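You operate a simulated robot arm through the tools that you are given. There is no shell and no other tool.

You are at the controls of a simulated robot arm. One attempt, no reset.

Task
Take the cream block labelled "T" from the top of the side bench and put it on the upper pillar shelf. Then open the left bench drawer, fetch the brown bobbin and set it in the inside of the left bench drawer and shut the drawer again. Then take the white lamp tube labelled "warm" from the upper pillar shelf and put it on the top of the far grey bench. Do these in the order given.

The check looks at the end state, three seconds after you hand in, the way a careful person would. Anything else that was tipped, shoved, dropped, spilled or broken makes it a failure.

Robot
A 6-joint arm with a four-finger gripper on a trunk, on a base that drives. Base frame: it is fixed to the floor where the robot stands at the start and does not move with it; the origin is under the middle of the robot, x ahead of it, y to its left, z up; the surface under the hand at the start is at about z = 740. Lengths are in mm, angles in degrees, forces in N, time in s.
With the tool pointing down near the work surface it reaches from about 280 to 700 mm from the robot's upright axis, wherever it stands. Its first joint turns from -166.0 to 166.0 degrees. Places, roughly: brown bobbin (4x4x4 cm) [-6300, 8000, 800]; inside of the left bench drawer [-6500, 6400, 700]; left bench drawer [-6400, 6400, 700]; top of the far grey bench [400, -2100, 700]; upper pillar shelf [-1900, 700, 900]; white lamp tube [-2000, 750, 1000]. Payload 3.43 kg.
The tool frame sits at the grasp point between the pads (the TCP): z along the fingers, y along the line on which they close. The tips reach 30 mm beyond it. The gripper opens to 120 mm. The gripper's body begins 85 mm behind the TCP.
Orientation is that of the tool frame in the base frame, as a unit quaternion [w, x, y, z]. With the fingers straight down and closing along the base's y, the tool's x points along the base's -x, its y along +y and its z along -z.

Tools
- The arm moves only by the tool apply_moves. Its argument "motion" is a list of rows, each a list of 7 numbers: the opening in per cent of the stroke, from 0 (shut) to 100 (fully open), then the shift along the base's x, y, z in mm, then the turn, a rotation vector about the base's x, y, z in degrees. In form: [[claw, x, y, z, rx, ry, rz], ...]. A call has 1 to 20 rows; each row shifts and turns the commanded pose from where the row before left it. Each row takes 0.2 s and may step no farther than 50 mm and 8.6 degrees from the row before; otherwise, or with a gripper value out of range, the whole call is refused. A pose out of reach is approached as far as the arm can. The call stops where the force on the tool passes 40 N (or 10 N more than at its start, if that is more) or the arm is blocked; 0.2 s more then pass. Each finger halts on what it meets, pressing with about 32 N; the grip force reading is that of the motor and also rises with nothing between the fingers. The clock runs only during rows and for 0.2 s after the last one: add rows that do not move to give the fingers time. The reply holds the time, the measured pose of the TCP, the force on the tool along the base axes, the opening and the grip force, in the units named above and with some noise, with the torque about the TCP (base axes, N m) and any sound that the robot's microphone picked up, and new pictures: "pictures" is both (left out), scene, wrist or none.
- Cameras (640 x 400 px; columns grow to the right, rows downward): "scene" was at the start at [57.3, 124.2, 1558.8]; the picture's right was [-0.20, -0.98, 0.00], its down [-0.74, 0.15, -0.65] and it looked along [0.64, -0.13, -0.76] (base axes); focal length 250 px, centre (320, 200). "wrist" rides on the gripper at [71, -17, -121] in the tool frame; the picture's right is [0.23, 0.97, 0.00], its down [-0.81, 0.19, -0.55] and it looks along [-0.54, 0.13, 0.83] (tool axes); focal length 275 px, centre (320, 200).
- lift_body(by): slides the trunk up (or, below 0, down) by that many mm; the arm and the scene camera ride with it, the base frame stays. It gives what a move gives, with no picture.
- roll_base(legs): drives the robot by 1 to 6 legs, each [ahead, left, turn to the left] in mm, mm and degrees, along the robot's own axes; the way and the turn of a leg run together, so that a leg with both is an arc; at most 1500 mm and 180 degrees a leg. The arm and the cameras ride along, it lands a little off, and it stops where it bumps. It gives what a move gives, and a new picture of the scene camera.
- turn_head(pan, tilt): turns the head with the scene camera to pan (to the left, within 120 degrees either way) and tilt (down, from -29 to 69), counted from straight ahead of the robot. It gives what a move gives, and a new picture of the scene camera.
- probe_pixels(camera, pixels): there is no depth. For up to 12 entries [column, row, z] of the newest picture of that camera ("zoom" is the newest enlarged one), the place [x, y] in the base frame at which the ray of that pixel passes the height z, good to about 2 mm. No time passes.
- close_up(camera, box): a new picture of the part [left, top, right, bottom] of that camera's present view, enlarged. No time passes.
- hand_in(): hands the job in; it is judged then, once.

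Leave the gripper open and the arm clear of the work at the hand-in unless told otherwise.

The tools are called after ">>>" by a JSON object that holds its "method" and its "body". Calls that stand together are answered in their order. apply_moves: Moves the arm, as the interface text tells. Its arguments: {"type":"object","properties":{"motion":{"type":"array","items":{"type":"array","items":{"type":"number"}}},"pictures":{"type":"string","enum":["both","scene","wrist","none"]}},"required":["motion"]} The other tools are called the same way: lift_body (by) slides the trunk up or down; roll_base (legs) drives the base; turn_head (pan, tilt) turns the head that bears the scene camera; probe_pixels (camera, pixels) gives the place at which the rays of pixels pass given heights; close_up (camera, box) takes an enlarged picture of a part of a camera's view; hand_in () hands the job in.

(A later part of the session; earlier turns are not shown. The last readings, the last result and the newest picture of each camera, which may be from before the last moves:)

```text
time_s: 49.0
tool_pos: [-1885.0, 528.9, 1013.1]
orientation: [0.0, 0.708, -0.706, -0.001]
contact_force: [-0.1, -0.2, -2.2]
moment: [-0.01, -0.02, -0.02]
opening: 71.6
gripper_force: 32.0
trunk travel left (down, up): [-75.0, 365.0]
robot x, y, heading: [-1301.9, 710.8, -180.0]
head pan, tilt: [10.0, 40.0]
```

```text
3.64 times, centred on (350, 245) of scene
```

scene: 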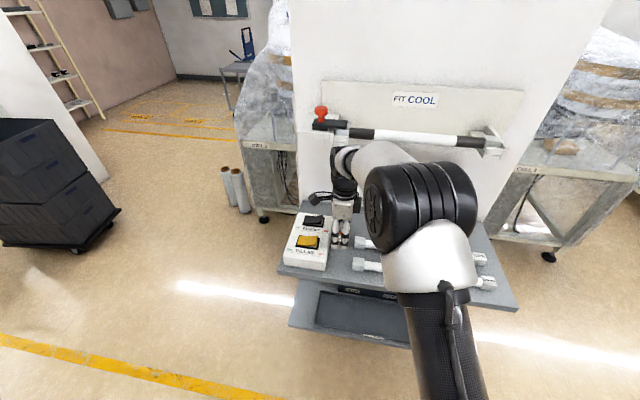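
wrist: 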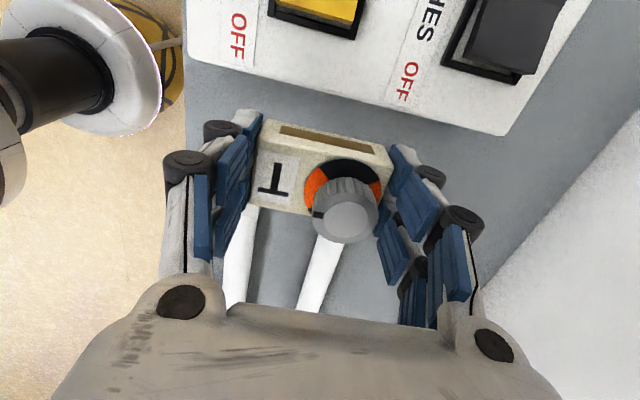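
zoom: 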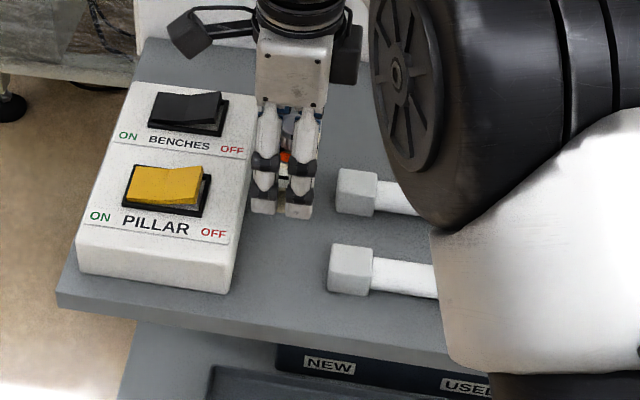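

The right end of the shelf is visible now: tube caps end near (487,258)/(496,283) and the shelf corner is at (518,310). I'll probe these to compare the free room at both ends.

>>> {"method": "close_up", "body": {"camera": "scene", "box": [430, 210, 550, 330]}}

>>> {"method": "probe_pixels", "body": {"camera": "scene", "pixels": [[488, 262, 945], [497, 287, 945], [518, 308, 937], [482, 218, 937], [329, 272, 940], [331.5, 226, 970], [334, 247, 937]]}}

```text
3.33 times, centred on (490, 270) of scene
```

zoom: 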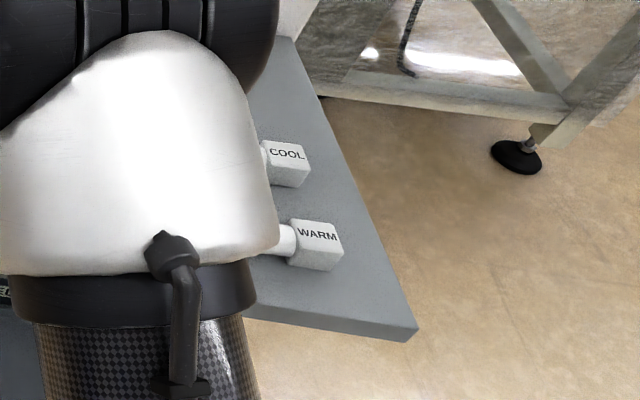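

```text
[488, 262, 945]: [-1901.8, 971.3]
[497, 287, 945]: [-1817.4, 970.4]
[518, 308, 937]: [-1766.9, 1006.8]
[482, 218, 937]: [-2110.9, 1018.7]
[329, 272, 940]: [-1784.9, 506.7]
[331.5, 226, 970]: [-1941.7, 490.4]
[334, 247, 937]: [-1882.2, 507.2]
```

The label reading: the front tube is WARM, the back one COOL. The left gap is roomier, so I keep it. I lower the block in small steps; contact is expected near TCP z ≈ 972.

>>> {"method": "apply_moves", "body": {"motion": [[45, 0, 0, -15, 0, 0, 0], [45, 0, 0, -12, 0, 0, 0], [45, 0, 0, -5, 0, 0, 0], [45, 0, 0, 0, 0, 0, 0]], "pictures": "both"}}

>>> {"method": "close_up", "body": {"camera": "scene", "box": [290, 190, 410, 290]}}

```text
time_s: 50.0
tool_pos: [-1883.2, 529.1, 982.2]
orientation: [0.0, 0.709, -0.706, 0.0]
contact_force: [-0.4, 0.5, -2.3]
moment: [-0.01, -0.03, 0.01]
opening: 71.8
gripper_force: 31.9
trunk travel left (down, up): [-75.0, 365.0]
robot x, y, heading: [-1301.2, 711.1, -179.8]
head pan, tilt: [10.0, 40.0]
```

scene: 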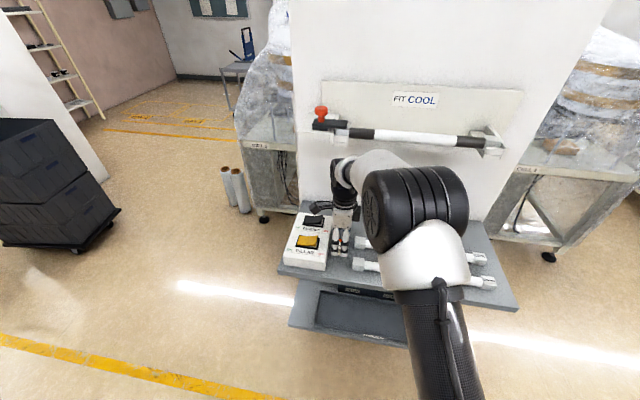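
wrist: 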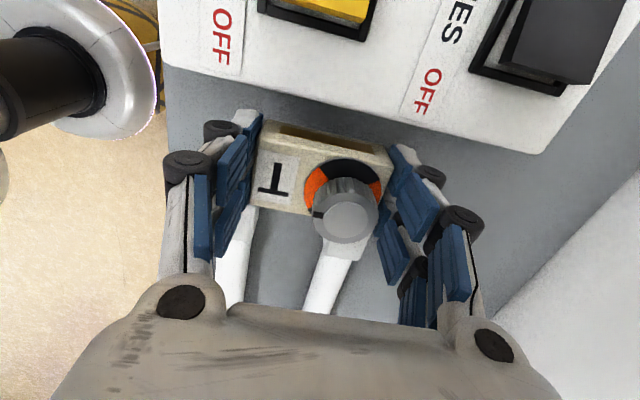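

```text
4.00 times, centred on (350, 240) of scene
```

zoom: 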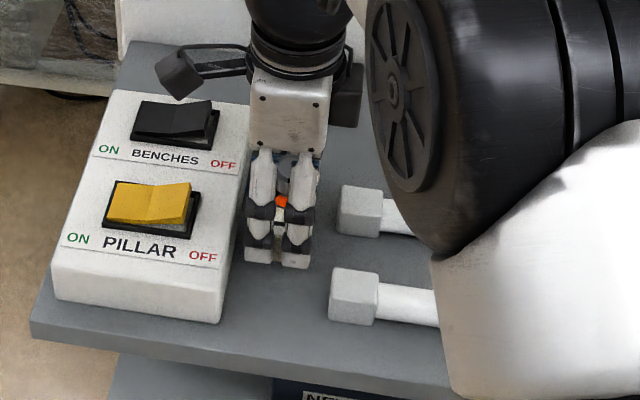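

Clear of the box and the tube ends on both sides. I continue down in 3 mm steps, watching for contact.

>>> {"method": "apply_moves", "body": {"motion": [[45, 0, 0, -3, 0, 0, 0], [45, 0, 0, -3, 0, 0, 0], [45, 0, 0, 0, 0, 0, 0]], "pictures": "none"}}

```text
time_s: 50.8
tool_pos: [-1884.9, 529.0, 974.8]
orientation: [0.0, 0.708, -0.706, 0.0]
contact_force: [-0.8, 0.5, -2.5]
moment: [-0.01, 0.0, -0.02]
opening: 71.6
gripper_force: 32.0
trunk travel left (down, up): [-75.0, 365.0]
robot x, y, heading: [-1300.5, 707.7, -179.4]
head pan, tilt: [10.0, 40.0]
```

No contact yet at z 974.8. I go on in 2 mm steps.

>>> {"method": "apply_moves", "body": {"motion": [[45, 0, 0, -2, 0, 0, 0], [45, 0, 0, -2, 0, 0, 0], [45, 0, 0, 0, 0, 0, 0]], "pictures": "none"}}

```text
time_s: 51.5
tool_pos: [-1883.6, 528.1, 970.0]
orientation: [0.0, 0.708, -0.706, 0.0]
contact_force: [0.8, 0.2, -2.1]
moment: [-0.02, 0.0, -0.01]
opening: 72.0
gripper_force: 32.1
trunk travel left (down, up): [-75.0, 365.0]
robot x, y, heading: [-1301.6, 712.2, -179.7]
head pan, tilt: [10.0, 40.0]
```

>>> {"method": "apply_moves", "body": {"motion": [[45, 0, 0, -2, 0, 0, 0], [45, 0, 0, -2, 0, 0, 0], [45, 0, 0, 0, 0, 0, 0]], "pictures": "both"}}

>>> {"method": "close_up", "body": {"camera": "scene", "box": [290, 190, 410, 290]}}

```text
time_s: 52.4
tool_pos: [-1884.0, 527.7, 968.0]
orientation: [0.001, 0.709, -0.705, 0.0]
contact_force: [-0.1, 0.2, -2.2]
moment: [-0.02, 0.0, -0.01]
opening: 71.9
gripper_force: 32.2
trunk travel left (down, up): [-75.0, 365.0]
robot x, y, heading: [-1302.6, 712.3, -179.8]
head pan, tilt: [10.0, 40.0]
```

scene: 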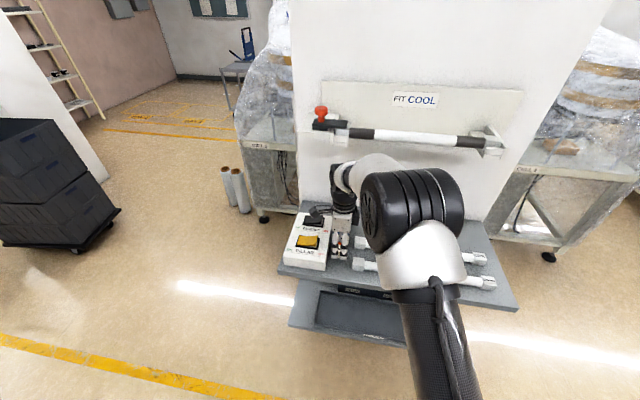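
wrist: 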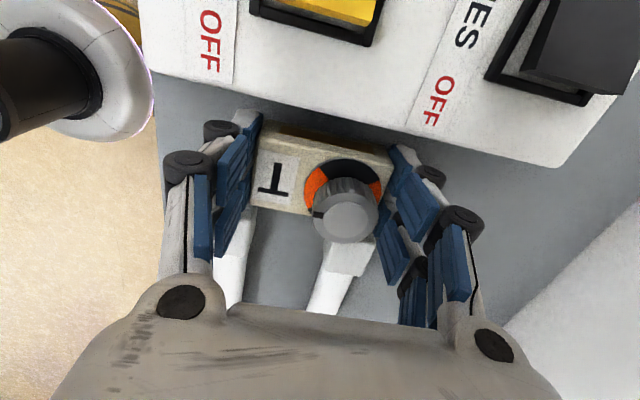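

```text
4.00 times, centred on (350, 240) of scene
```

zoom: 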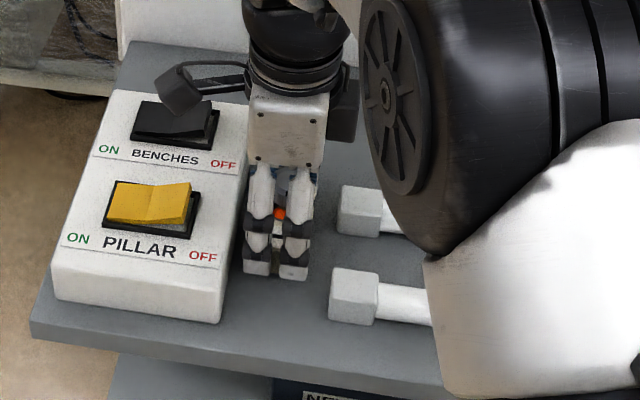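

No contact yet; still well clear on both sides. I continue lowering in small steps.

>>> {"method": "apply_moves", "body": {"motion": [[45, 0, 0, -3, 0, 0, 0], [45, 0, 0, -3, 0, 0, 0], [45, 0, 0, 0, 0, 0, 0]], "pictures": "none"}}

>>> {"method": "apply_moves", "body": {"motion": [[45, 0, 0, -3, 0, 0, 0], [45, 0, 0, -2, 0, 0, 0], [45, 0, 0, 0, 0, 0, 0]], "pictures": "none"}}

```text
time_s: 53.1
tool_pos: [-1885.1, 528.2, 962.0]
orientation: [0.0, 0.708, -0.706, 0.0]
contact_force: [0.2, 0.4, -2.9]
moment: [0.01, 0.01, 0.02]
opening: 71.9
gripper_force: 32.0
trunk travel left (down, up): [-75.0, 365.0]
robot x, y, heading: [-1301.8, 707.9, -179.7]
head pan, tilt: [10.0, 40.0]
```

```text
time_s: 54.0
tool_pos: [-1884.7, 528.7, 957.0]
orientation: [0.0, 0.708, -0.706, 0.0]
contact_force: [-0.5, 1.0, 1.6]
moment: [0.09, -0.03, 0.01]
opening: 72.0
gripper_force: 32.2
trunk travel left (down, up): [-75.0, 365.0]
robot x, y, heading: [-1299.9, 711.3, -179.5]
head pan, tilt: [10.0, 40.0]
```

The vertical force turned from -2.3 to +1.6 N: the block touches at TCP z ≈ 957 (shelf top ≈ 920). I press 1 mm more to confirm it sits flat, then look.

>>> {"method": "apply_moves", "body": {"motion": [[45, 0, 0, -1, 0, 0, 0], [45, 0, 0, 0, 0, 0, 0]], "pictures": "both"}}

>>> {"method": "close_up", "body": {"camera": "wrist", "box": [140, 40, 480, 290]}}

>>> {"method": "close_up", "body": {"camera": "scene", "box": [290, 190, 410, 290]}}

```text
time_s: 54.5
tool_pos: [-1883.3, 527.9, 957.5]
orientation: [0.001, 0.708, -0.706, 0.001]
contact_force: [-0.5, -0.1, 12.4]
moment: [0.26, -0.47, 0.0]
opening: 71.6
gripper_force: 32.2
trunk travel left (down, up): [-75.0, 365.0]
robot x, y, heading: [-1296.4, 708.2, -179.7]
head pan, tilt: [10.0, 40.0]
```

scene: 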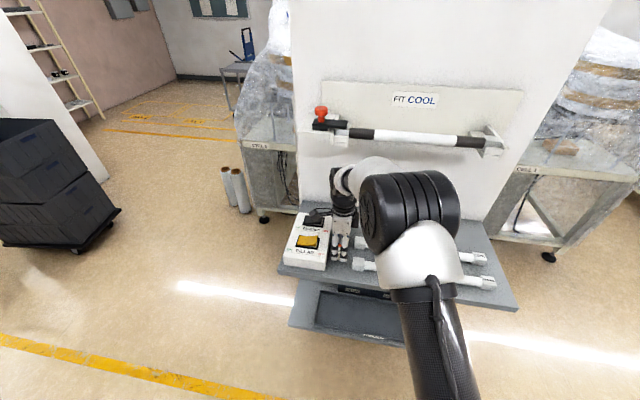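
wrist: 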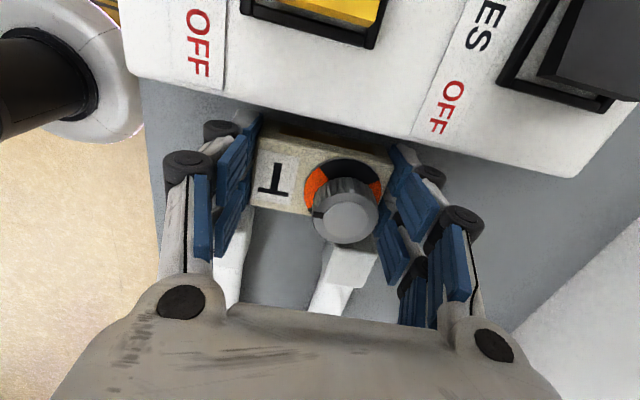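

```text
1.60 times, centred on (310, 165) of wrist
```

zoom: 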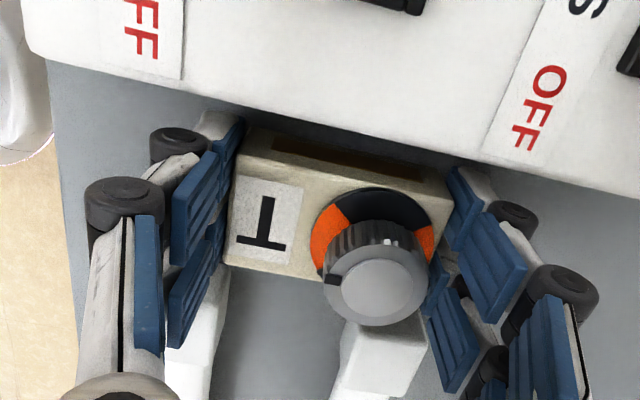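

```text
4.00 times, centred on (350, 240) of scene
```

zoom: 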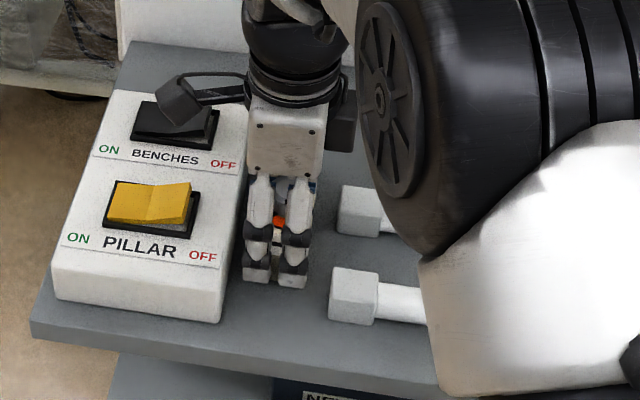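

Force rose to 12 N with a solid stop at z ≈ 957, so the block stands on the shelf (top ≈ 920), gap to box and tube ends about 12 mm each. I open the fingers to about 90 mm in place.

>>> {"method": "apply_moves", "body": {"motion": [[60, 0, 0, 0, 0, 0, 0], [66, 0, 0, 0, 0, 0, 0], [72, 0, 0, 0, 0, 0, 0], [75, 0, 0, 0, 0, 0, 0], [75, 0, 0, 0, 0, 0, 0]], "pictures": "wrist"}}

```text
time_s: 55.8
tool_pos: [-1885.9, 527.3, 955.1]
orientation: [0.0, 0.708, -0.706, 0.0]
contact_force: [0.8, -0.4, 0.0]
moment: [-0.02, 0.0, 0.02]
opening: 90.2
gripper_force: 0.0
trunk travel left (down, up): [-75.0, 365.0]
robot x, y, heading: [-1300.9, 715.5, -179.6]
head pan, tilt: [10.0, 40.0]
```

wrist: 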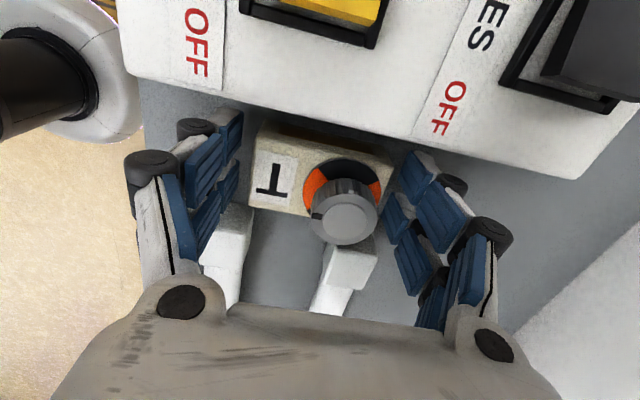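

The block stands free, the fingers are open on both sides. I lift straight up 140 mm and look back.

>>> {"method": "apply_moves", "body": {"motion": [[75, 0, 0, 15, 0, 0, 0], [75, 0, 0, 35, 0, 0, 0], [75, 0, 0, 45, 0, 0, 0], [75, 0, 0, 45, 0, 0, 0], [75, 0, 0, 0, 0, 0, 0]], "pictures": "both"}}

```text
time_s: 57.0
tool_pos: [-1884.0, 529.2, 1094.4]
orientation: [0.0, 0.708, -0.706, 0.0]
contact_force: [-0.8, -0.2, 0.1]
moment: [-0.02, -0.03, 0.01]
opening: 89.9
gripper_force: 0.1
trunk travel left (down, up): [-75.0, 365.0]
robot x, y, heading: [-1297.6, 714.1, -179.7]
head pan, tilt: [10.0, 40.0]
```

scene: 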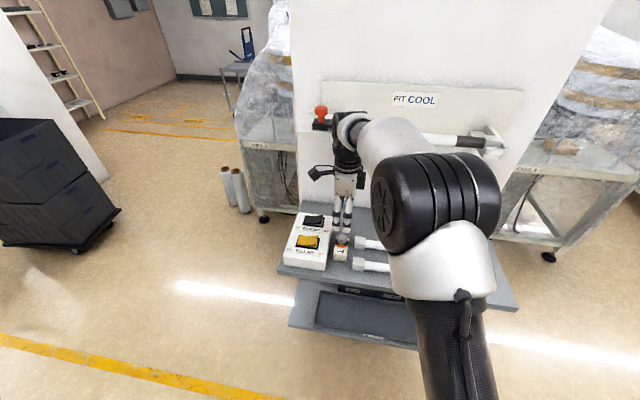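
wrist: 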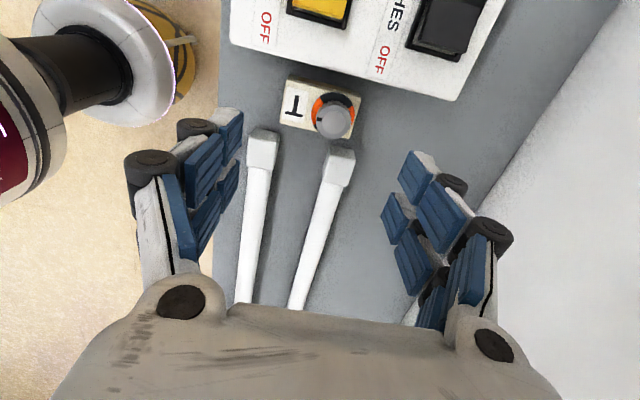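

Block T stands upright and free on the upper shelf between the switch box and the tubes. Now I pull the hand back from the shelf, then turn it back by +90° and centre it for driving.

>>> {"method": "apply_moves", "body": {"motion": [[75, 45, 0, 0, 0, 0, 0], [75, 45, 0, 0, 0, 0, 0], [75, 45, 0, 0, 0, 0, 0], [75, 45, 0, 0, 0, 0, 0], [75, 0, 43, 0, 0, 0, 8.2], [75, 0, 43, 0, 0, 0, 8.2], [75, 0, 43, 0, 0, 0, 8.2], [75, 0, 43, 0, 0, 0, 8.2], [75, 0, 43, 0, 0, 0, 8.2], [75, 0, 0, 0, 0, 0, 8.2], [75, 0, 0, 0, 0, 0, 8.2], [75, 0, 0, 0, 0, 0, 8.2], [75, 0, 0, 0, 0, 0, 8.2], [75, 0, 0, 0, 0, 0, 8.2], [75, 0, 0, 0, 0, 0, 8.0], [75, 0, 0, 0, 0, 0, 0]], "pictures": "both"}}

>>> {"method": "close_up", "body": {"camera": "scene", "box": [270, 190, 430, 300]}}

```text
time_s: 60.4
tool_pos: [-1704.7, 743.7, 1095.5]
orientation: [0.0, 1.0, 0.003, 0.0]
contact_force: [1.5, -0.5, 0.2]
moment: [0.0, -0.01, 0.01]
opening: 90.1
gripper_force: 0.0
trunk travel left (down, up): [-75.0, 365.0]
robot x, y, heading: [-1301.5, 713.5, -179.6]
head pan, tilt: [10.0, 40.0]
```

scene: 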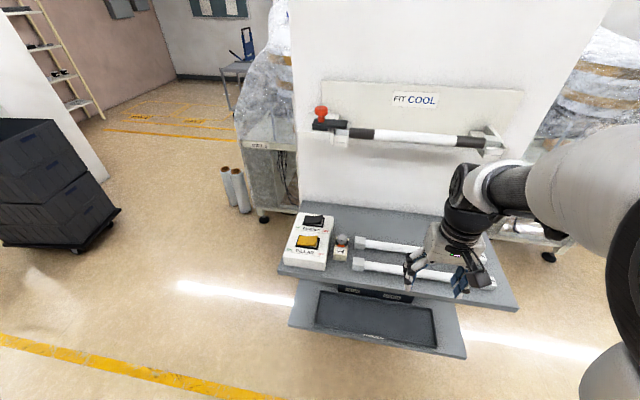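
wrist: 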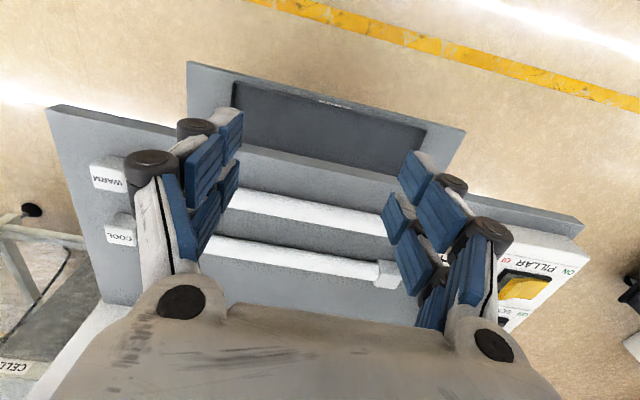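

```text
3.64 times, centred on (350, 245) of scene
```

zoom: 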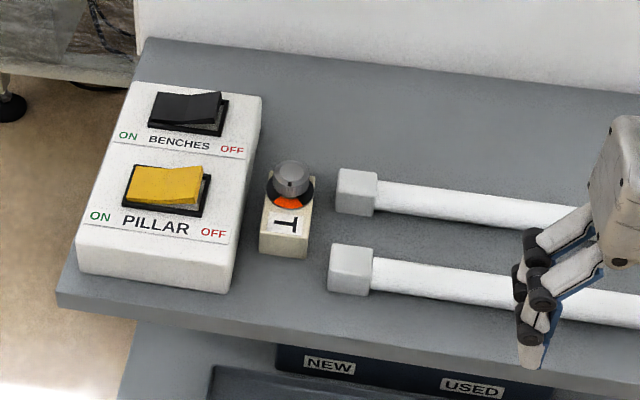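

Step one is done: T stands on the shelf. Next I back off 350 mm and turn right 60° to look down the aisle toward the left bench, around (-6400, 6400).

>>> {"method": "roll_base", "body": {"legs": [[-350, 0, 0], [0, 0, -60]]}}

>>> {"method": "turn_head", "body": {"pan": 15, "tilt": 20}}

```text
time_s: 65.2
tool_pos: [-1133.8, 1078.0, 1096.4]
orientation: [0.0, 0.872, -0.489, 0.0]
contact_force: [-0.6, -0.1, 0.1]
moment: [0.05, -0.02, -0.02]
opening: 89.9
gripper_force: 0.0
trunk travel left (down, up): [-75.0, 365.0]
robot x, y, heading: [-948.9, 714.4, 121.5]
head pan, tilt: [10.0, 40.0]
```

scene: 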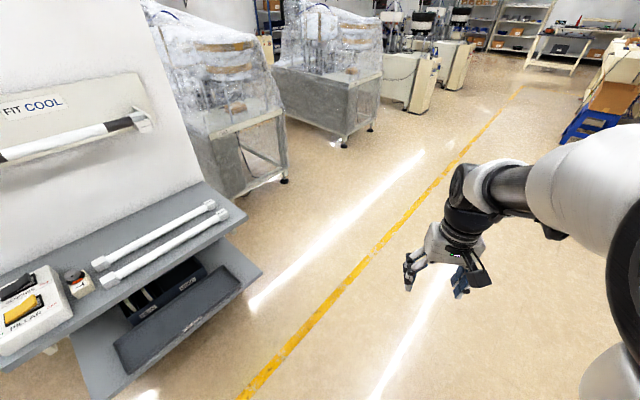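

```text
time_s: 66.0
tool_pos: [-1132.3, 1077.6, 1095.1]
orientation: [-0.001, 0.872, -0.49, -0.001]
contact_force: [0.5, 0.3, -0.3]
moment: [-0.01, -0.03, 0.03]
opening: 89.8
gripper_force: 0.0
trunk travel left (down, up): [-75.0, 365.0]
robot x, y, heading: [-952.1, 714.9, 121.4]
head pan, tilt: [15.0, 20.0]
```

scene: 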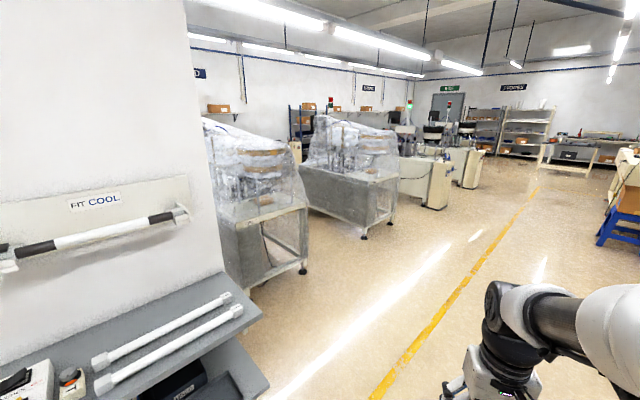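

I'll probe floor points along the aisle: the yellow line, the machines' feet on the left, and the blue stool on the right.

>>> {"method": "probe_pixels", "body": {"camera": "scene", "pixels": [[370, 398, 0], [530, 190, 0], [303, 272, 0], [366, 239, 0], [392, 222, 0], [440, 208, 0], [475, 188, 0], [603, 245, 0], [545, 168, 0], [470, 152, 0], [450, 300, 0]]}}

>>> {"method": "close_up", "body": {"camera": "scene", "box": [370, 80, 640, 250]}}

```text
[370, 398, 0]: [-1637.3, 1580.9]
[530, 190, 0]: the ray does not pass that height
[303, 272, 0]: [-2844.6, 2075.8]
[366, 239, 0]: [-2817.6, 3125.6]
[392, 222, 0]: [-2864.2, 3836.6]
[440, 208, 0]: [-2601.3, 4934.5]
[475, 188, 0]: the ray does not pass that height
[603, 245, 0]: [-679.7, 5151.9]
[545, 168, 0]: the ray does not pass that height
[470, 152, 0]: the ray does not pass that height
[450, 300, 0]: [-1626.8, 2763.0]
```

```text
2.35 times, centred on (505, 165) of scene
```

zoom: 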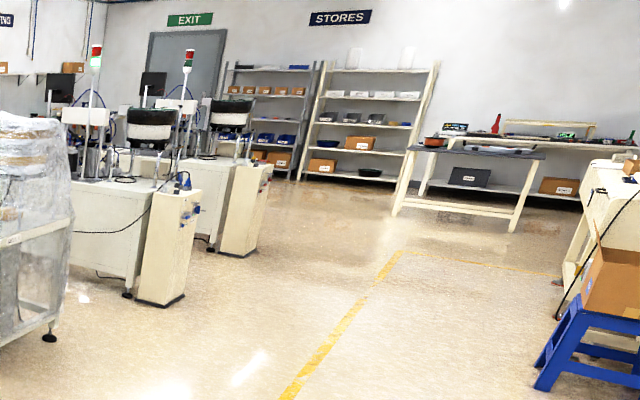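

The aisle runs along +y; machines on the left have feet at x < -2600, the stool on the right is at about (-680,5150), and the yellow line at x ≈ -1640 is clear. I turn to heading 90° and drive up the aisle.

>>> {"method": "roll_base", "body": {"legs": [[0, 0, -31.4], [1400, 0, 0], [1200, 600, 0]]}}

>>> {"method": "turn_head", "body": {"pan": 25, "tilt": 15}}

```text
time_s: 81.0
tool_pos: [-1536.5, 3742.5, 1094.9]
orientation: [0.0, 0.71, -0.705, 0.0]
contact_force: [1.1, 0.3, -0.1]
moment: [-0.02, 0.01, -0.02]
opening: 90.2
gripper_force: 0.1
trunk travel left (down, up): [-75.0, 365.0]
robot x, y, heading: [-1566.7, 3338.3, 90.4]
head pan, tilt: [15.0, 20.0]
```

scene: 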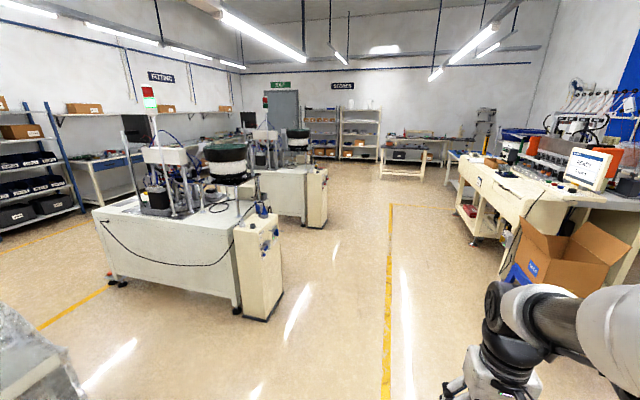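

```text
time_s: 81.7
tool_pos: [-1536.4, 3743.3, 1096.3]
orientation: [0.0, 0.71, -0.705, 0.0]
contact_force: [0.0, 0.2, -0.1]
moment: [-0.02, -0.01, 0.01]
opening: 89.9
gripper_force: 0.0
trunk travel left (down, up): [-75.0, 365.0]
robot x, y, heading: [-1567.1, 3335.6, 90.2]
head pan, tilt: [25.0, 15.0]
```

scene: 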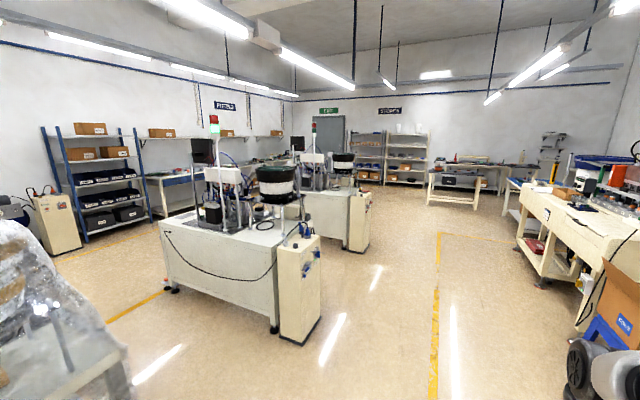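

I see benches along the left wall (under the "FITTING" sign). I'll enlarge that part.

>>> {"method": "close_up", "body": {"camera": "scene", "box": [30, 90, 300, 260]}}

>>> {"method": "probe_pixels", "body": {"camera": "scene", "pixels": [[320, 330, 0], [295, 345, 0], [175, 290, 0], [365, 248, 0], [346, 250, 0], [115, 315, 0], [155, 295, 0], [85, 243, 0], [150, 220, 0], [438, 300, 0], [130, 380, 700]]}}

```text
2.35 times, centred on (165, 175) of scene
```

zoom: 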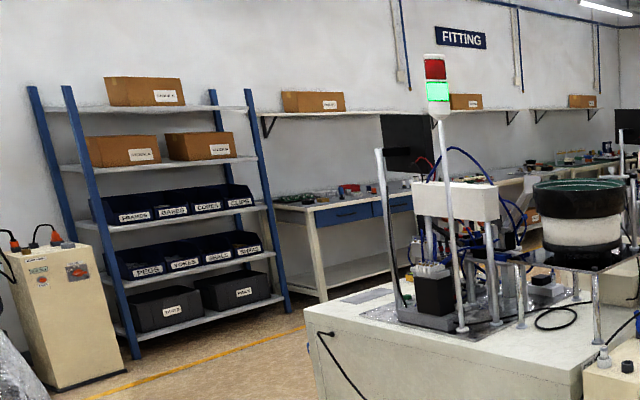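

```text
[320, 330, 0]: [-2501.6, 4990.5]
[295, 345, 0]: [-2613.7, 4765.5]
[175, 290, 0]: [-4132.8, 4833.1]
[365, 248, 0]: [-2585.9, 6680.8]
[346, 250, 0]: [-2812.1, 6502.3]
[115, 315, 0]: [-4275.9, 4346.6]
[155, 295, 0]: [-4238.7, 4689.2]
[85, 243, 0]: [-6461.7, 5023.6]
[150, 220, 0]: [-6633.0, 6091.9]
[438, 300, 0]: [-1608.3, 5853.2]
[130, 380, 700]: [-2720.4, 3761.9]
```

The left bench with blue drawers stands along the far-left wall (front near x ≈ -6600), beyond the bowl machines. I'll drive further up the aisle to see the gap past those machines.

>>> {"method": "roll_base", "body": {"legs": [[1400, 0, 0], [1400, 0, 0]]}}

>>> {"method": "turn_head", "body": {"pan": 50, "tilt": 15}}

```text
time_s: 95.2
tool_pos: [-1577.2, 6537.0, 1094.8]
orientation: [0.0, 0.712, -0.702, 0.0]
contact_force: [0.1, -0.6, -0.1]
moment: [-0.01, 0.01, -0.02]
opening: 90.3
gripper_force: 0.1
trunk travel left (down, up): [-75.0, 365.0]
robot x, y, heading: [-1604.2, 6135.6, 91.0]
head pan, tilt: [25.0, 15.0]
```

scene: 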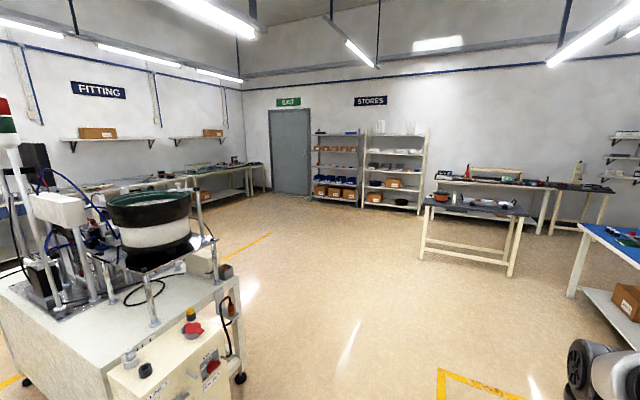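

```text
time_s: 96.1
tool_pos: [-1578.0, 6537.3, 1095.0]
orientation: [0.0, 0.713, -0.702, 0.0]
contact_force: [-0.2, 0.0, -0.3]
moment: [-0.01, 0.01, -0.02]
opening: 90.1
gripper_force: 0.0
trunk travel left (down, up): [-75.0, 365.0]
robot x, y, heading: [-1601.4, 6136.0, 91.3]
head pan, tilt: [50.0, 15.0]
```

scene: 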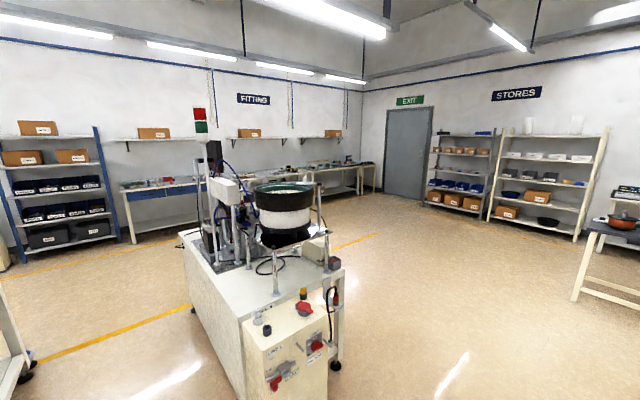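

I'll probe the second machine's corners, the bench front legs and free floor to plan the path around the machine's far side.

>>> {"method": "probe_pixels", "body": {"camera": "scene", "pixels": [[337, 367, 0], [325, 398, 0], [192, 310, 0], [30, 380, 0], [134, 240, 0], [360, 235, 0], [440, 205, 0], [575, 300, 0], [370, 235, 0], [205, 215, 0], [300, 215, 0], [400, 300, 0]]}}

>>> {"method": "close_up", "body": {"camera": "scene", "box": [90, 90, 400, 260]}}

```text
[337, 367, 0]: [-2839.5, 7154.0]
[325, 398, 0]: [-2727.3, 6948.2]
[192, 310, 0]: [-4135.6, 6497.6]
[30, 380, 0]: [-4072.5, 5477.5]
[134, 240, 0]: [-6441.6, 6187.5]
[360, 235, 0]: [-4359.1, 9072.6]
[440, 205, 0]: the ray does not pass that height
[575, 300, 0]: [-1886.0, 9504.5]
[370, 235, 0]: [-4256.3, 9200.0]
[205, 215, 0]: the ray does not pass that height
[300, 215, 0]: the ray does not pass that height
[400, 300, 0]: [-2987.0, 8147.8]
```

```text
2.06 times, centred on (245, 175) of scene
```

zoom: 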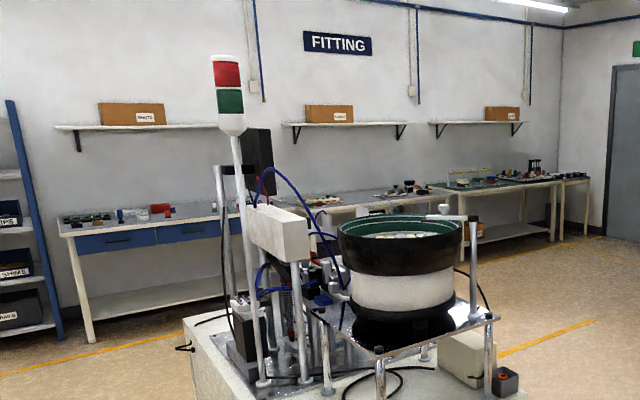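

The way past the second machine is free along y ≈ 8050. I drive up to it, turn left to face the left wall, and advance to x ≈ -4200.

>>> {"method": "roll_base", "body": {"legs": [[1000, 0, 0], [950, 0, 0], [0, 0, 88.8], [1400, 0, 0], [1200, 0, 0]]}}

>>> {"method": "turn_head", "body": {"pan": 25, "tilt": 20}}

```text
time_s: 122.0
tool_pos: [-4703.1, 8048.5, 1096.1]
orientation: [0.0, 1.0, 0.001, 0.0]
contact_force: [0.3, -0.1, -0.2]
moment: [0.02, -0.06, 0.02]
opening: 89.9
gripper_force: 0.1
trunk travel left (down, up): [-75.0, 365.0]
robot x, y, heading: [-4297.6, 8016.5, -179.6]
head pan, tilt: [50.0, 15.0]
```

scene: 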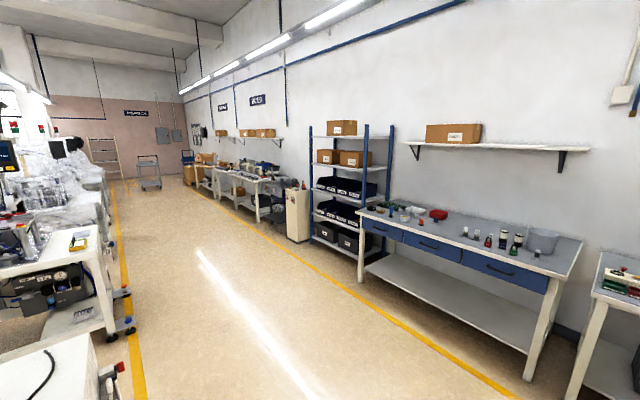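

```text
time_s: 122.9
tool_pos: [-4702.7, 8048.1, 1096.9]
orientation: [0.0, 1.0, 0.001, 0.0]
contact_force: [0.5, 0.4, 0.5]
moment: [-0.02, -0.01, 0.04]
opening: 90.2
gripper_force: 0.2
trunk travel left (down, up): [-75.0, 365.0]
robot x, y, heading: [-4297.7, 8017.8, -179.7]
head pan, tilt: [25.0, 20.0]
```

scene: 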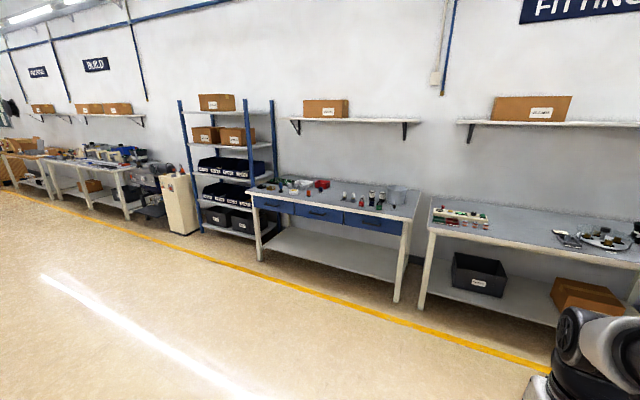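

The bench with three blue drawers is at left; I'll enlarge it and probe the three drawers at z = 700 and the other bench on the right.

>>> {"method": "close_up", "body": {"camera": "scene", "box": [230, 165, 440, 300]}}

>>> {"method": "close_up", "body": {"camera": "scene", "box": [410, 180, 640, 320]}}

>>> {"method": "probe_pixels", "body": {"camera": "scene", "pixels": [[272, 206, 680], [318, 213, 680], [373, 223, 680], [260, 260, 0], [397, 300, 0], [420, 308, 0], [410, 219, 740], [431, 226, 740], [247, 190, 740], [605, 237, 760]]}}

```text
2.96 times, centred on (335, 232) of scene
```

zoom: 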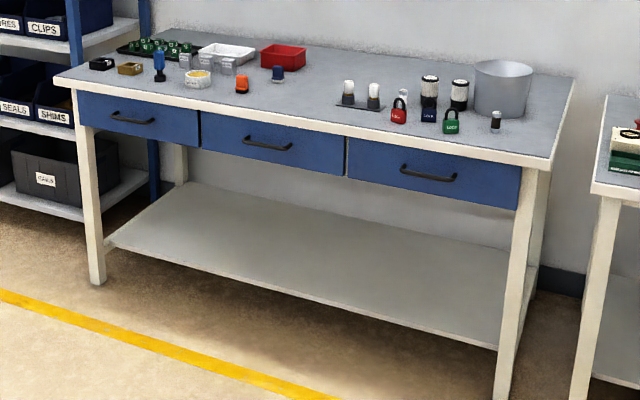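

```text
2.78 times, centred on (525, 250) of scene
```

zoom: 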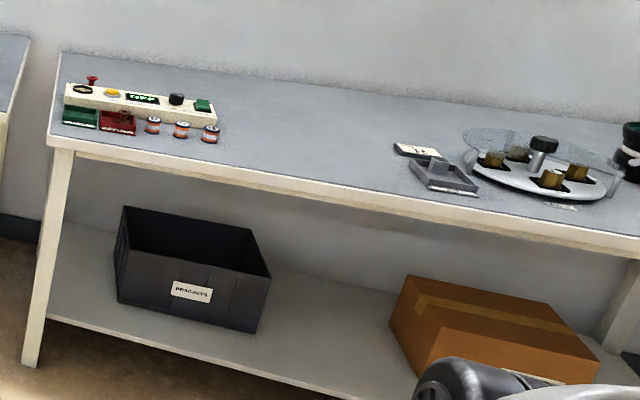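

```text
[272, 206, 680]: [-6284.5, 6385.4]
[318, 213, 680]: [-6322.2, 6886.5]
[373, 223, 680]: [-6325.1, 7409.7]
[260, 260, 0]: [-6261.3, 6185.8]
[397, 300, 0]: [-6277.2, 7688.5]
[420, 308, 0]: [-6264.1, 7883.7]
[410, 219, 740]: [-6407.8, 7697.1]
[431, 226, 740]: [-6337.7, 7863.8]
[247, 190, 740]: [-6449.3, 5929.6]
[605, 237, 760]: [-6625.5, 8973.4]
```

The left drawer at y ≈ 6385 fits the given place. Near y 8000 on the next bench there are three small spools at (465..485, 225). I drive 900 mm ahead to look at them from closer.

>>> {"method": "roll_base", "body": {"legs": [[950, 0, 0]]}}

>>> {"method": "turn_head", "body": {"pan": 5, "tilt": 38}}

>>> {"method": "close_up", "body": {"camera": "scene", "box": [200, 60, 440, 210]}}

```text
time_s: 127.8
tool_pos: [-5649.1, 8032.2, 1094.8]
orientation: [0.0, 1.0, 0.007, 0.0]
contact_force: [-0.3, -0.7, -0.7]
moment: [-0.01, -0.02, -0.02]
opening: 90.1
gripper_force: 0.0
trunk travel left (down, up): [-75.0, 365.0]
robot x, y, heading: [-5246.3, 8006.0, -178.9]
head pan, tilt: [25.0, 20.0]
```

scene: 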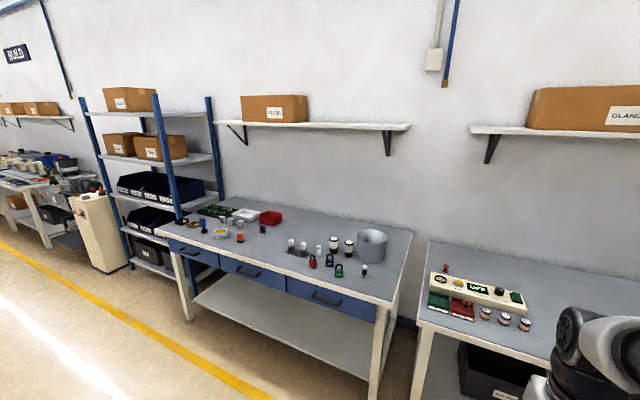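

```text
time_s: 128.7
tool_pos: [-5650.2, 8034.3, 1095.1]
orientation: [0.0, 1.0, 0.008, 0.0]
contact_force: [0.1, 0.2, -0.3]
moment: [-0.01, 0.03, 0.02]
opening: 89.9
gripper_force: 0.1
trunk travel left (down, up): [-75.0, 365.0]
robot x, y, heading: [-5243.7, 8006.5, -178.9]
head pan, tilt: [5.0, 38.0]
```

scene: 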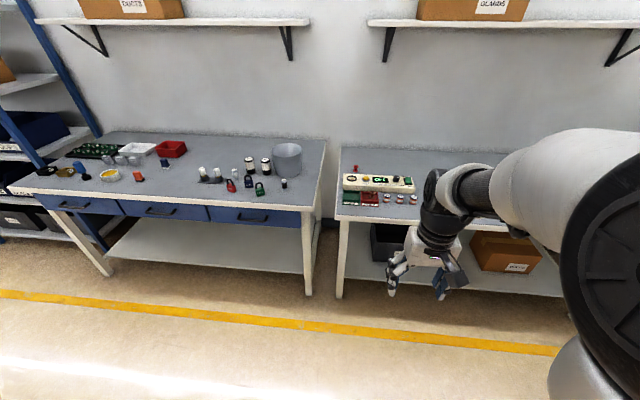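

```text
2.67 times, centred on (320, 135) of scene
```

zoom: 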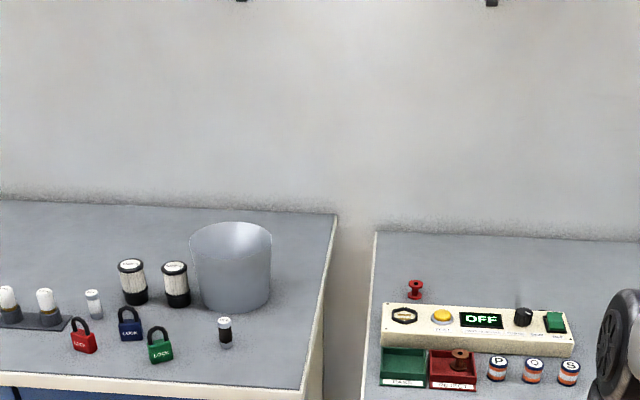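

I see a brown bobbin lying in the red tray at scene ≈ (372,196), a red bobbin behind the tester box. I enlarge it.

>>> {"method": "close_up", "body": {"camera": "scene", "box": [335, 160, 425, 216]}}

>>> {"method": "probe_pixels", "body": {"camera": "scene", "pixels": [[372, 196, 770], [370, 202, 740], [342, 205, 740], [378, 206, 740], [338, 219, 740], [386, 203, 740]]}}

```text
7.11 times, centred on (380, 188) of scene
```

zoom: 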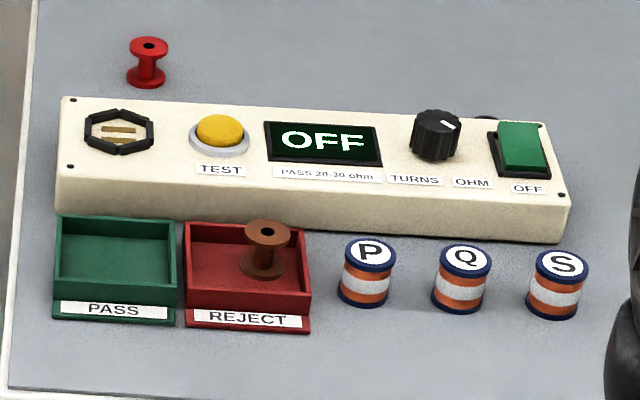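

```text
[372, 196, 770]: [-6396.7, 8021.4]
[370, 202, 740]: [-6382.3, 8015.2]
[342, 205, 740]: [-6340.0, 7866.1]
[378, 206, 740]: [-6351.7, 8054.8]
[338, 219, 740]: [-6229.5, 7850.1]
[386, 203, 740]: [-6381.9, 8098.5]
```

The brown bobbin stands in the red REJECT tray at about (-6396,8021). First comes the drawer: I strafe left about 1620 mm to face the left drawer (y ≈ 6385), staying at x ≈ -5240.

>>> {"method": "roll_base", "body": {"legs": [[0, 0, -1.1], [0, 810, 0], [0, 810, 0]]}}

>>> {"method": "turn_head", "body": {"pan": 0, "tilt": 38}}

>>> {"method": "close_up", "body": {"camera": "scene", "box": [180, 140, 420, 300]}}

```text
time_s: 137.3
tool_pos: [-5637.9, 6415.6, 1096.4]
orientation: [0.0, 1.0, 0.003, 0.0]
contact_force: [-0.1, -1.1, -0.5]
moment: [-0.01, -0.01, 0.0]
opening: 89.9
gripper_force: 0.1
trunk travel left (down, up): [-75.0, 365.0]
robot x, y, heading: [-5233.5, 6384.2, -179.4]
head pan, tilt: [5.0, 38.0]
```

scene: 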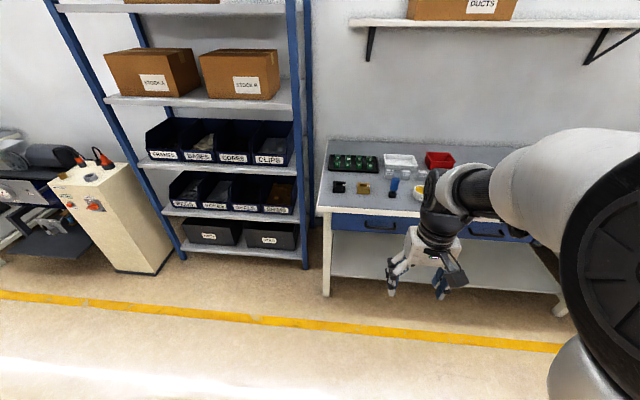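

```text
time_s: 137.9
tool_pos: [-5639.1, 6416.3, 1096.6]
orientation: [0.0, 1.0, 0.004, -0.001]
contact_force: [0.2, 0.6, 0.2]
moment: [0.01, 0.02, -0.01]
opening: 89.8
gripper_force: 0.1
trunk travel left (down, up): [-75.0, 365.0]
robot x, y, heading: [-5236.9, 6384.3, -179.5]
head pan, tilt: [0.0, 38.0]
```

scene: 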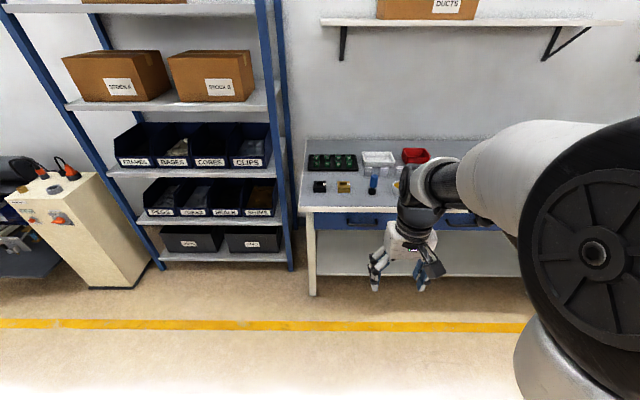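

```text
2.50 times, centred on (300, 220) of scene
```

zoom: 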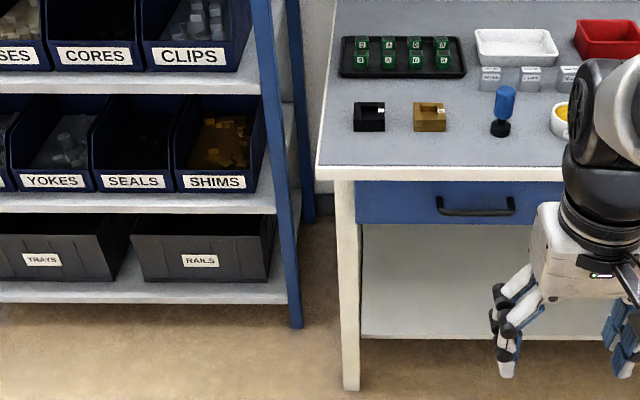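

The left drawer's handle is the dark bar at scene (347–378, 223). I probe it and the bench edge at plausible heights.

>>> {"method": "probe_pixels", "body": {"camera": "scene", "pixels": [[347, 222, 680], [378, 222, 680], [362, 225, 680], [347, 222, 660], [378, 222, 660], [303, 207, 740], [400, 207, 740], [313, 292, 0], [314, 228, 660], [362, 229, 650]]}}

```text
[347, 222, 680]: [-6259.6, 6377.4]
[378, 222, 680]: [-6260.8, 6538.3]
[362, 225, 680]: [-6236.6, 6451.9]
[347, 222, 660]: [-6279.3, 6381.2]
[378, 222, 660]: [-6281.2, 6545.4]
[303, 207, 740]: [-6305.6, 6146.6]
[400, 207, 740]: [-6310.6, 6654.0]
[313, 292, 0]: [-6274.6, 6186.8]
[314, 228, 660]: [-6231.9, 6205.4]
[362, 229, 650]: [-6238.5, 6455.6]
```

The handle spans y ≈ 6378–6540, so its middle is near y 6458, x ≈ -6260, bench front edge at x ≈ -6290. I move 230 mm ahead and 75 mm right to line up, then look again.

>>> {"method": "roll_base", "body": {"legs": [[230, -75, 0]]}}

>>> {"method": "turn_head", "body": {"pan": -3, "tilt": 45}}

>>> {"method": "close_up", "body": {"camera": "scene", "box": [240, 120, 440, 260]}}

```text
time_s: 139.7
tool_pos: [-5871.6, 6492.1, 1095.0]
orientation: [0.0, 1.0, 0.002, 0.0]
contact_force: [-0.3, 2.2, 0.7]
moment: [-0.03, -0.03, 0.02]
opening: 90.3
gripper_force: 0.0
trunk travel left (down, up): [-75.0, 365.0]
robot x, y, heading: [-5471.5, 6458.5, -179.7]
head pan, tilt: [0.0, 38.0]
```

scene: 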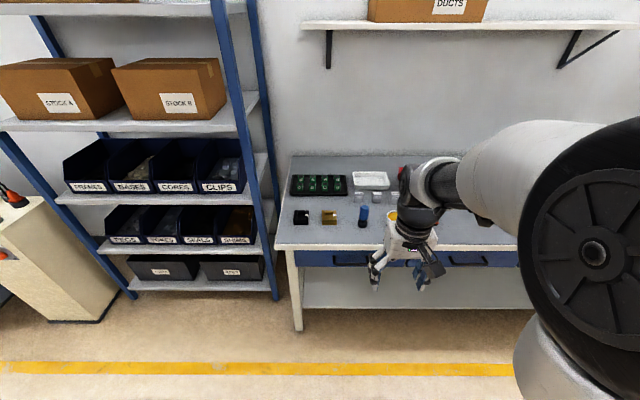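

```text
time_s: 140.4
tool_pos: [-5872.9, 6491.3, 1096.0]
orientation: [-0.001, 1.0, 0.001, 0.0]
contact_force: [0.2, 0.3, 0.6]
moment: [-0.01, 0.02, 0.0]
opening: 89.9
gripper_force: 0.2
trunk travel left (down, up): [-75.0, 365.0]
robot x, y, heading: [-5469.3, 6456.7, -179.7]
head pan, tilt: [-3.0, 45.0]
```

scene: 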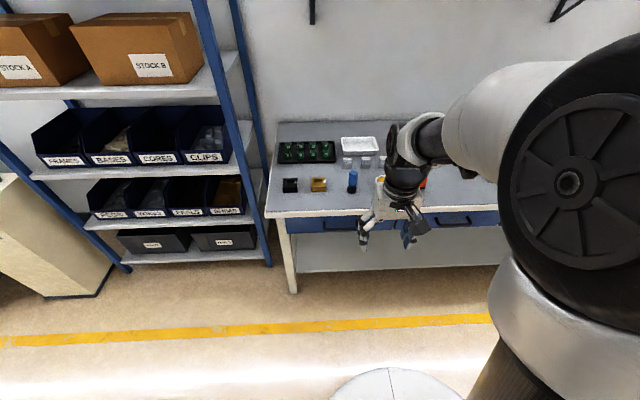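

```text
2.86 times, centred on (340, 190) of scene
```

zoom: 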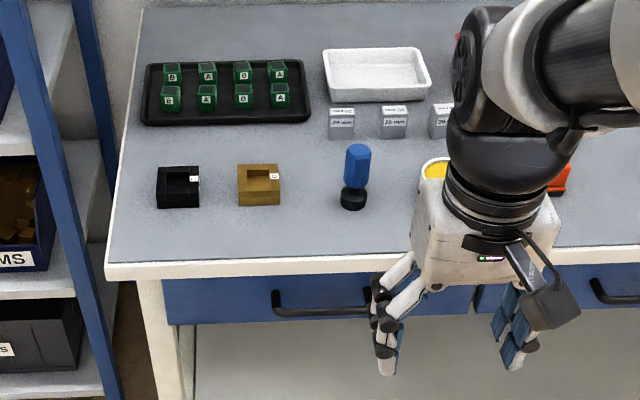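

I probe the drawer's corners, the handle ends and the bench edge through this enlarged view at several heights.

>>> {"method": "probe_pixels", "body": {"camera": "zoom", "pixels": [[105, 265, 740], [105, 265, 760], [640, 243, 760], [275, 303, 680], [275, 303, 700], [372, 303, 680], [163, 300, 690], [475, 300, 690], [165, 324, 650], [275, 316, 670]]}}

>>> {"method": "probe_pixels", "body": {"camera": "scene", "pixels": [[293, 292, 0], [290, 288, 0]]}}

```text
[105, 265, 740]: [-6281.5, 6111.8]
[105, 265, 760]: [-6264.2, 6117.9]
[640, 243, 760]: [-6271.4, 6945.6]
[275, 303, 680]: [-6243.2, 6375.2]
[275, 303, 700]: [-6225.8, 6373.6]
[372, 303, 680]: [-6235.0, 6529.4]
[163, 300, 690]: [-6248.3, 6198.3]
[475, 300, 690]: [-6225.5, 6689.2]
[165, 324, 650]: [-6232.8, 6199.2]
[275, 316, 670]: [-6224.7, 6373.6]
```

```text
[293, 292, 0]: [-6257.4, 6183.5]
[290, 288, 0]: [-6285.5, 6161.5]
```

The bench top seems to be nearer z ≈ 790, its edge at x ≈ -6235, the handle near z 700. To grip the bar I'll pitch the tool to point forward (toward -x), moving the hand 220 mm forward while it turns, still in front of the bench at z ≈ 1095.

>>> {"method": "apply_moves", "body": {"motion": [[75, -20, 0, 0, 0, 8.2, 0], [75, -20, 0, 0, 0, 8.2, 0], [75, -20, 0, 0, 0, 8.2, 0], [75, -20, 0, 0, 0, 8.2, 0], [75, -20, 0, 0, 0, 8.2, 0], [75, -20, 0, 0, 0, 8.2, 0], [75, -20, 0, 0, 0, 8.2, 0], [75, -20, 0, 0, 0, 8.2, 0], [75, -20, 0, 0, 0, 8.2, 0], [75, -20, 0, 0, 0, 8.2, 0], [75, 0, 0, 0, 0, 8.0, 0], [75, 0, 0, 0, 0, 0, 0]], "pictures": "both"}}

```text
time_s: 143.0
tool_pos: [-6057.2, 6503.9, 1122.2]
orientation: [0.037, 0.761, 0.006, -0.647]
contact_force: [-0.4, 0.9, -0.2]
moment: [-0.01, -0.02, 0.04]
opening: 90.0
gripper_force: 0.0
out of reach, approached as far as the arm can: row 5, 6, 7, 9, 10, 11
trunk travel left (down, up): [-75.0, 365.0]
robot x, y, heading: [-5466.4, 6461.1, -179.6]
head pan, tilt: [-3.0, 45.0]
```

scene: 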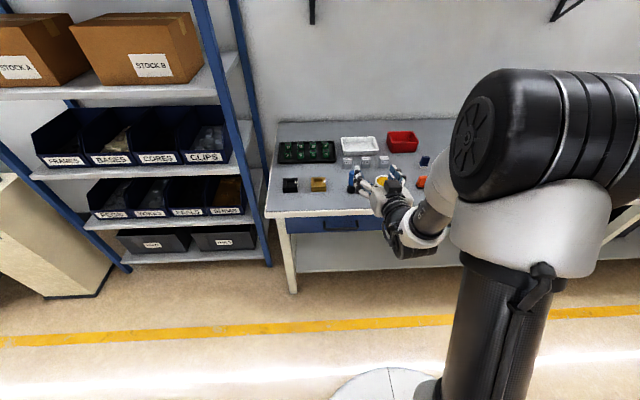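
wrist: 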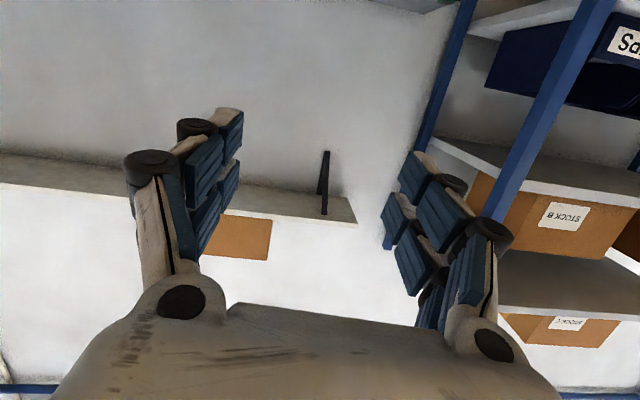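

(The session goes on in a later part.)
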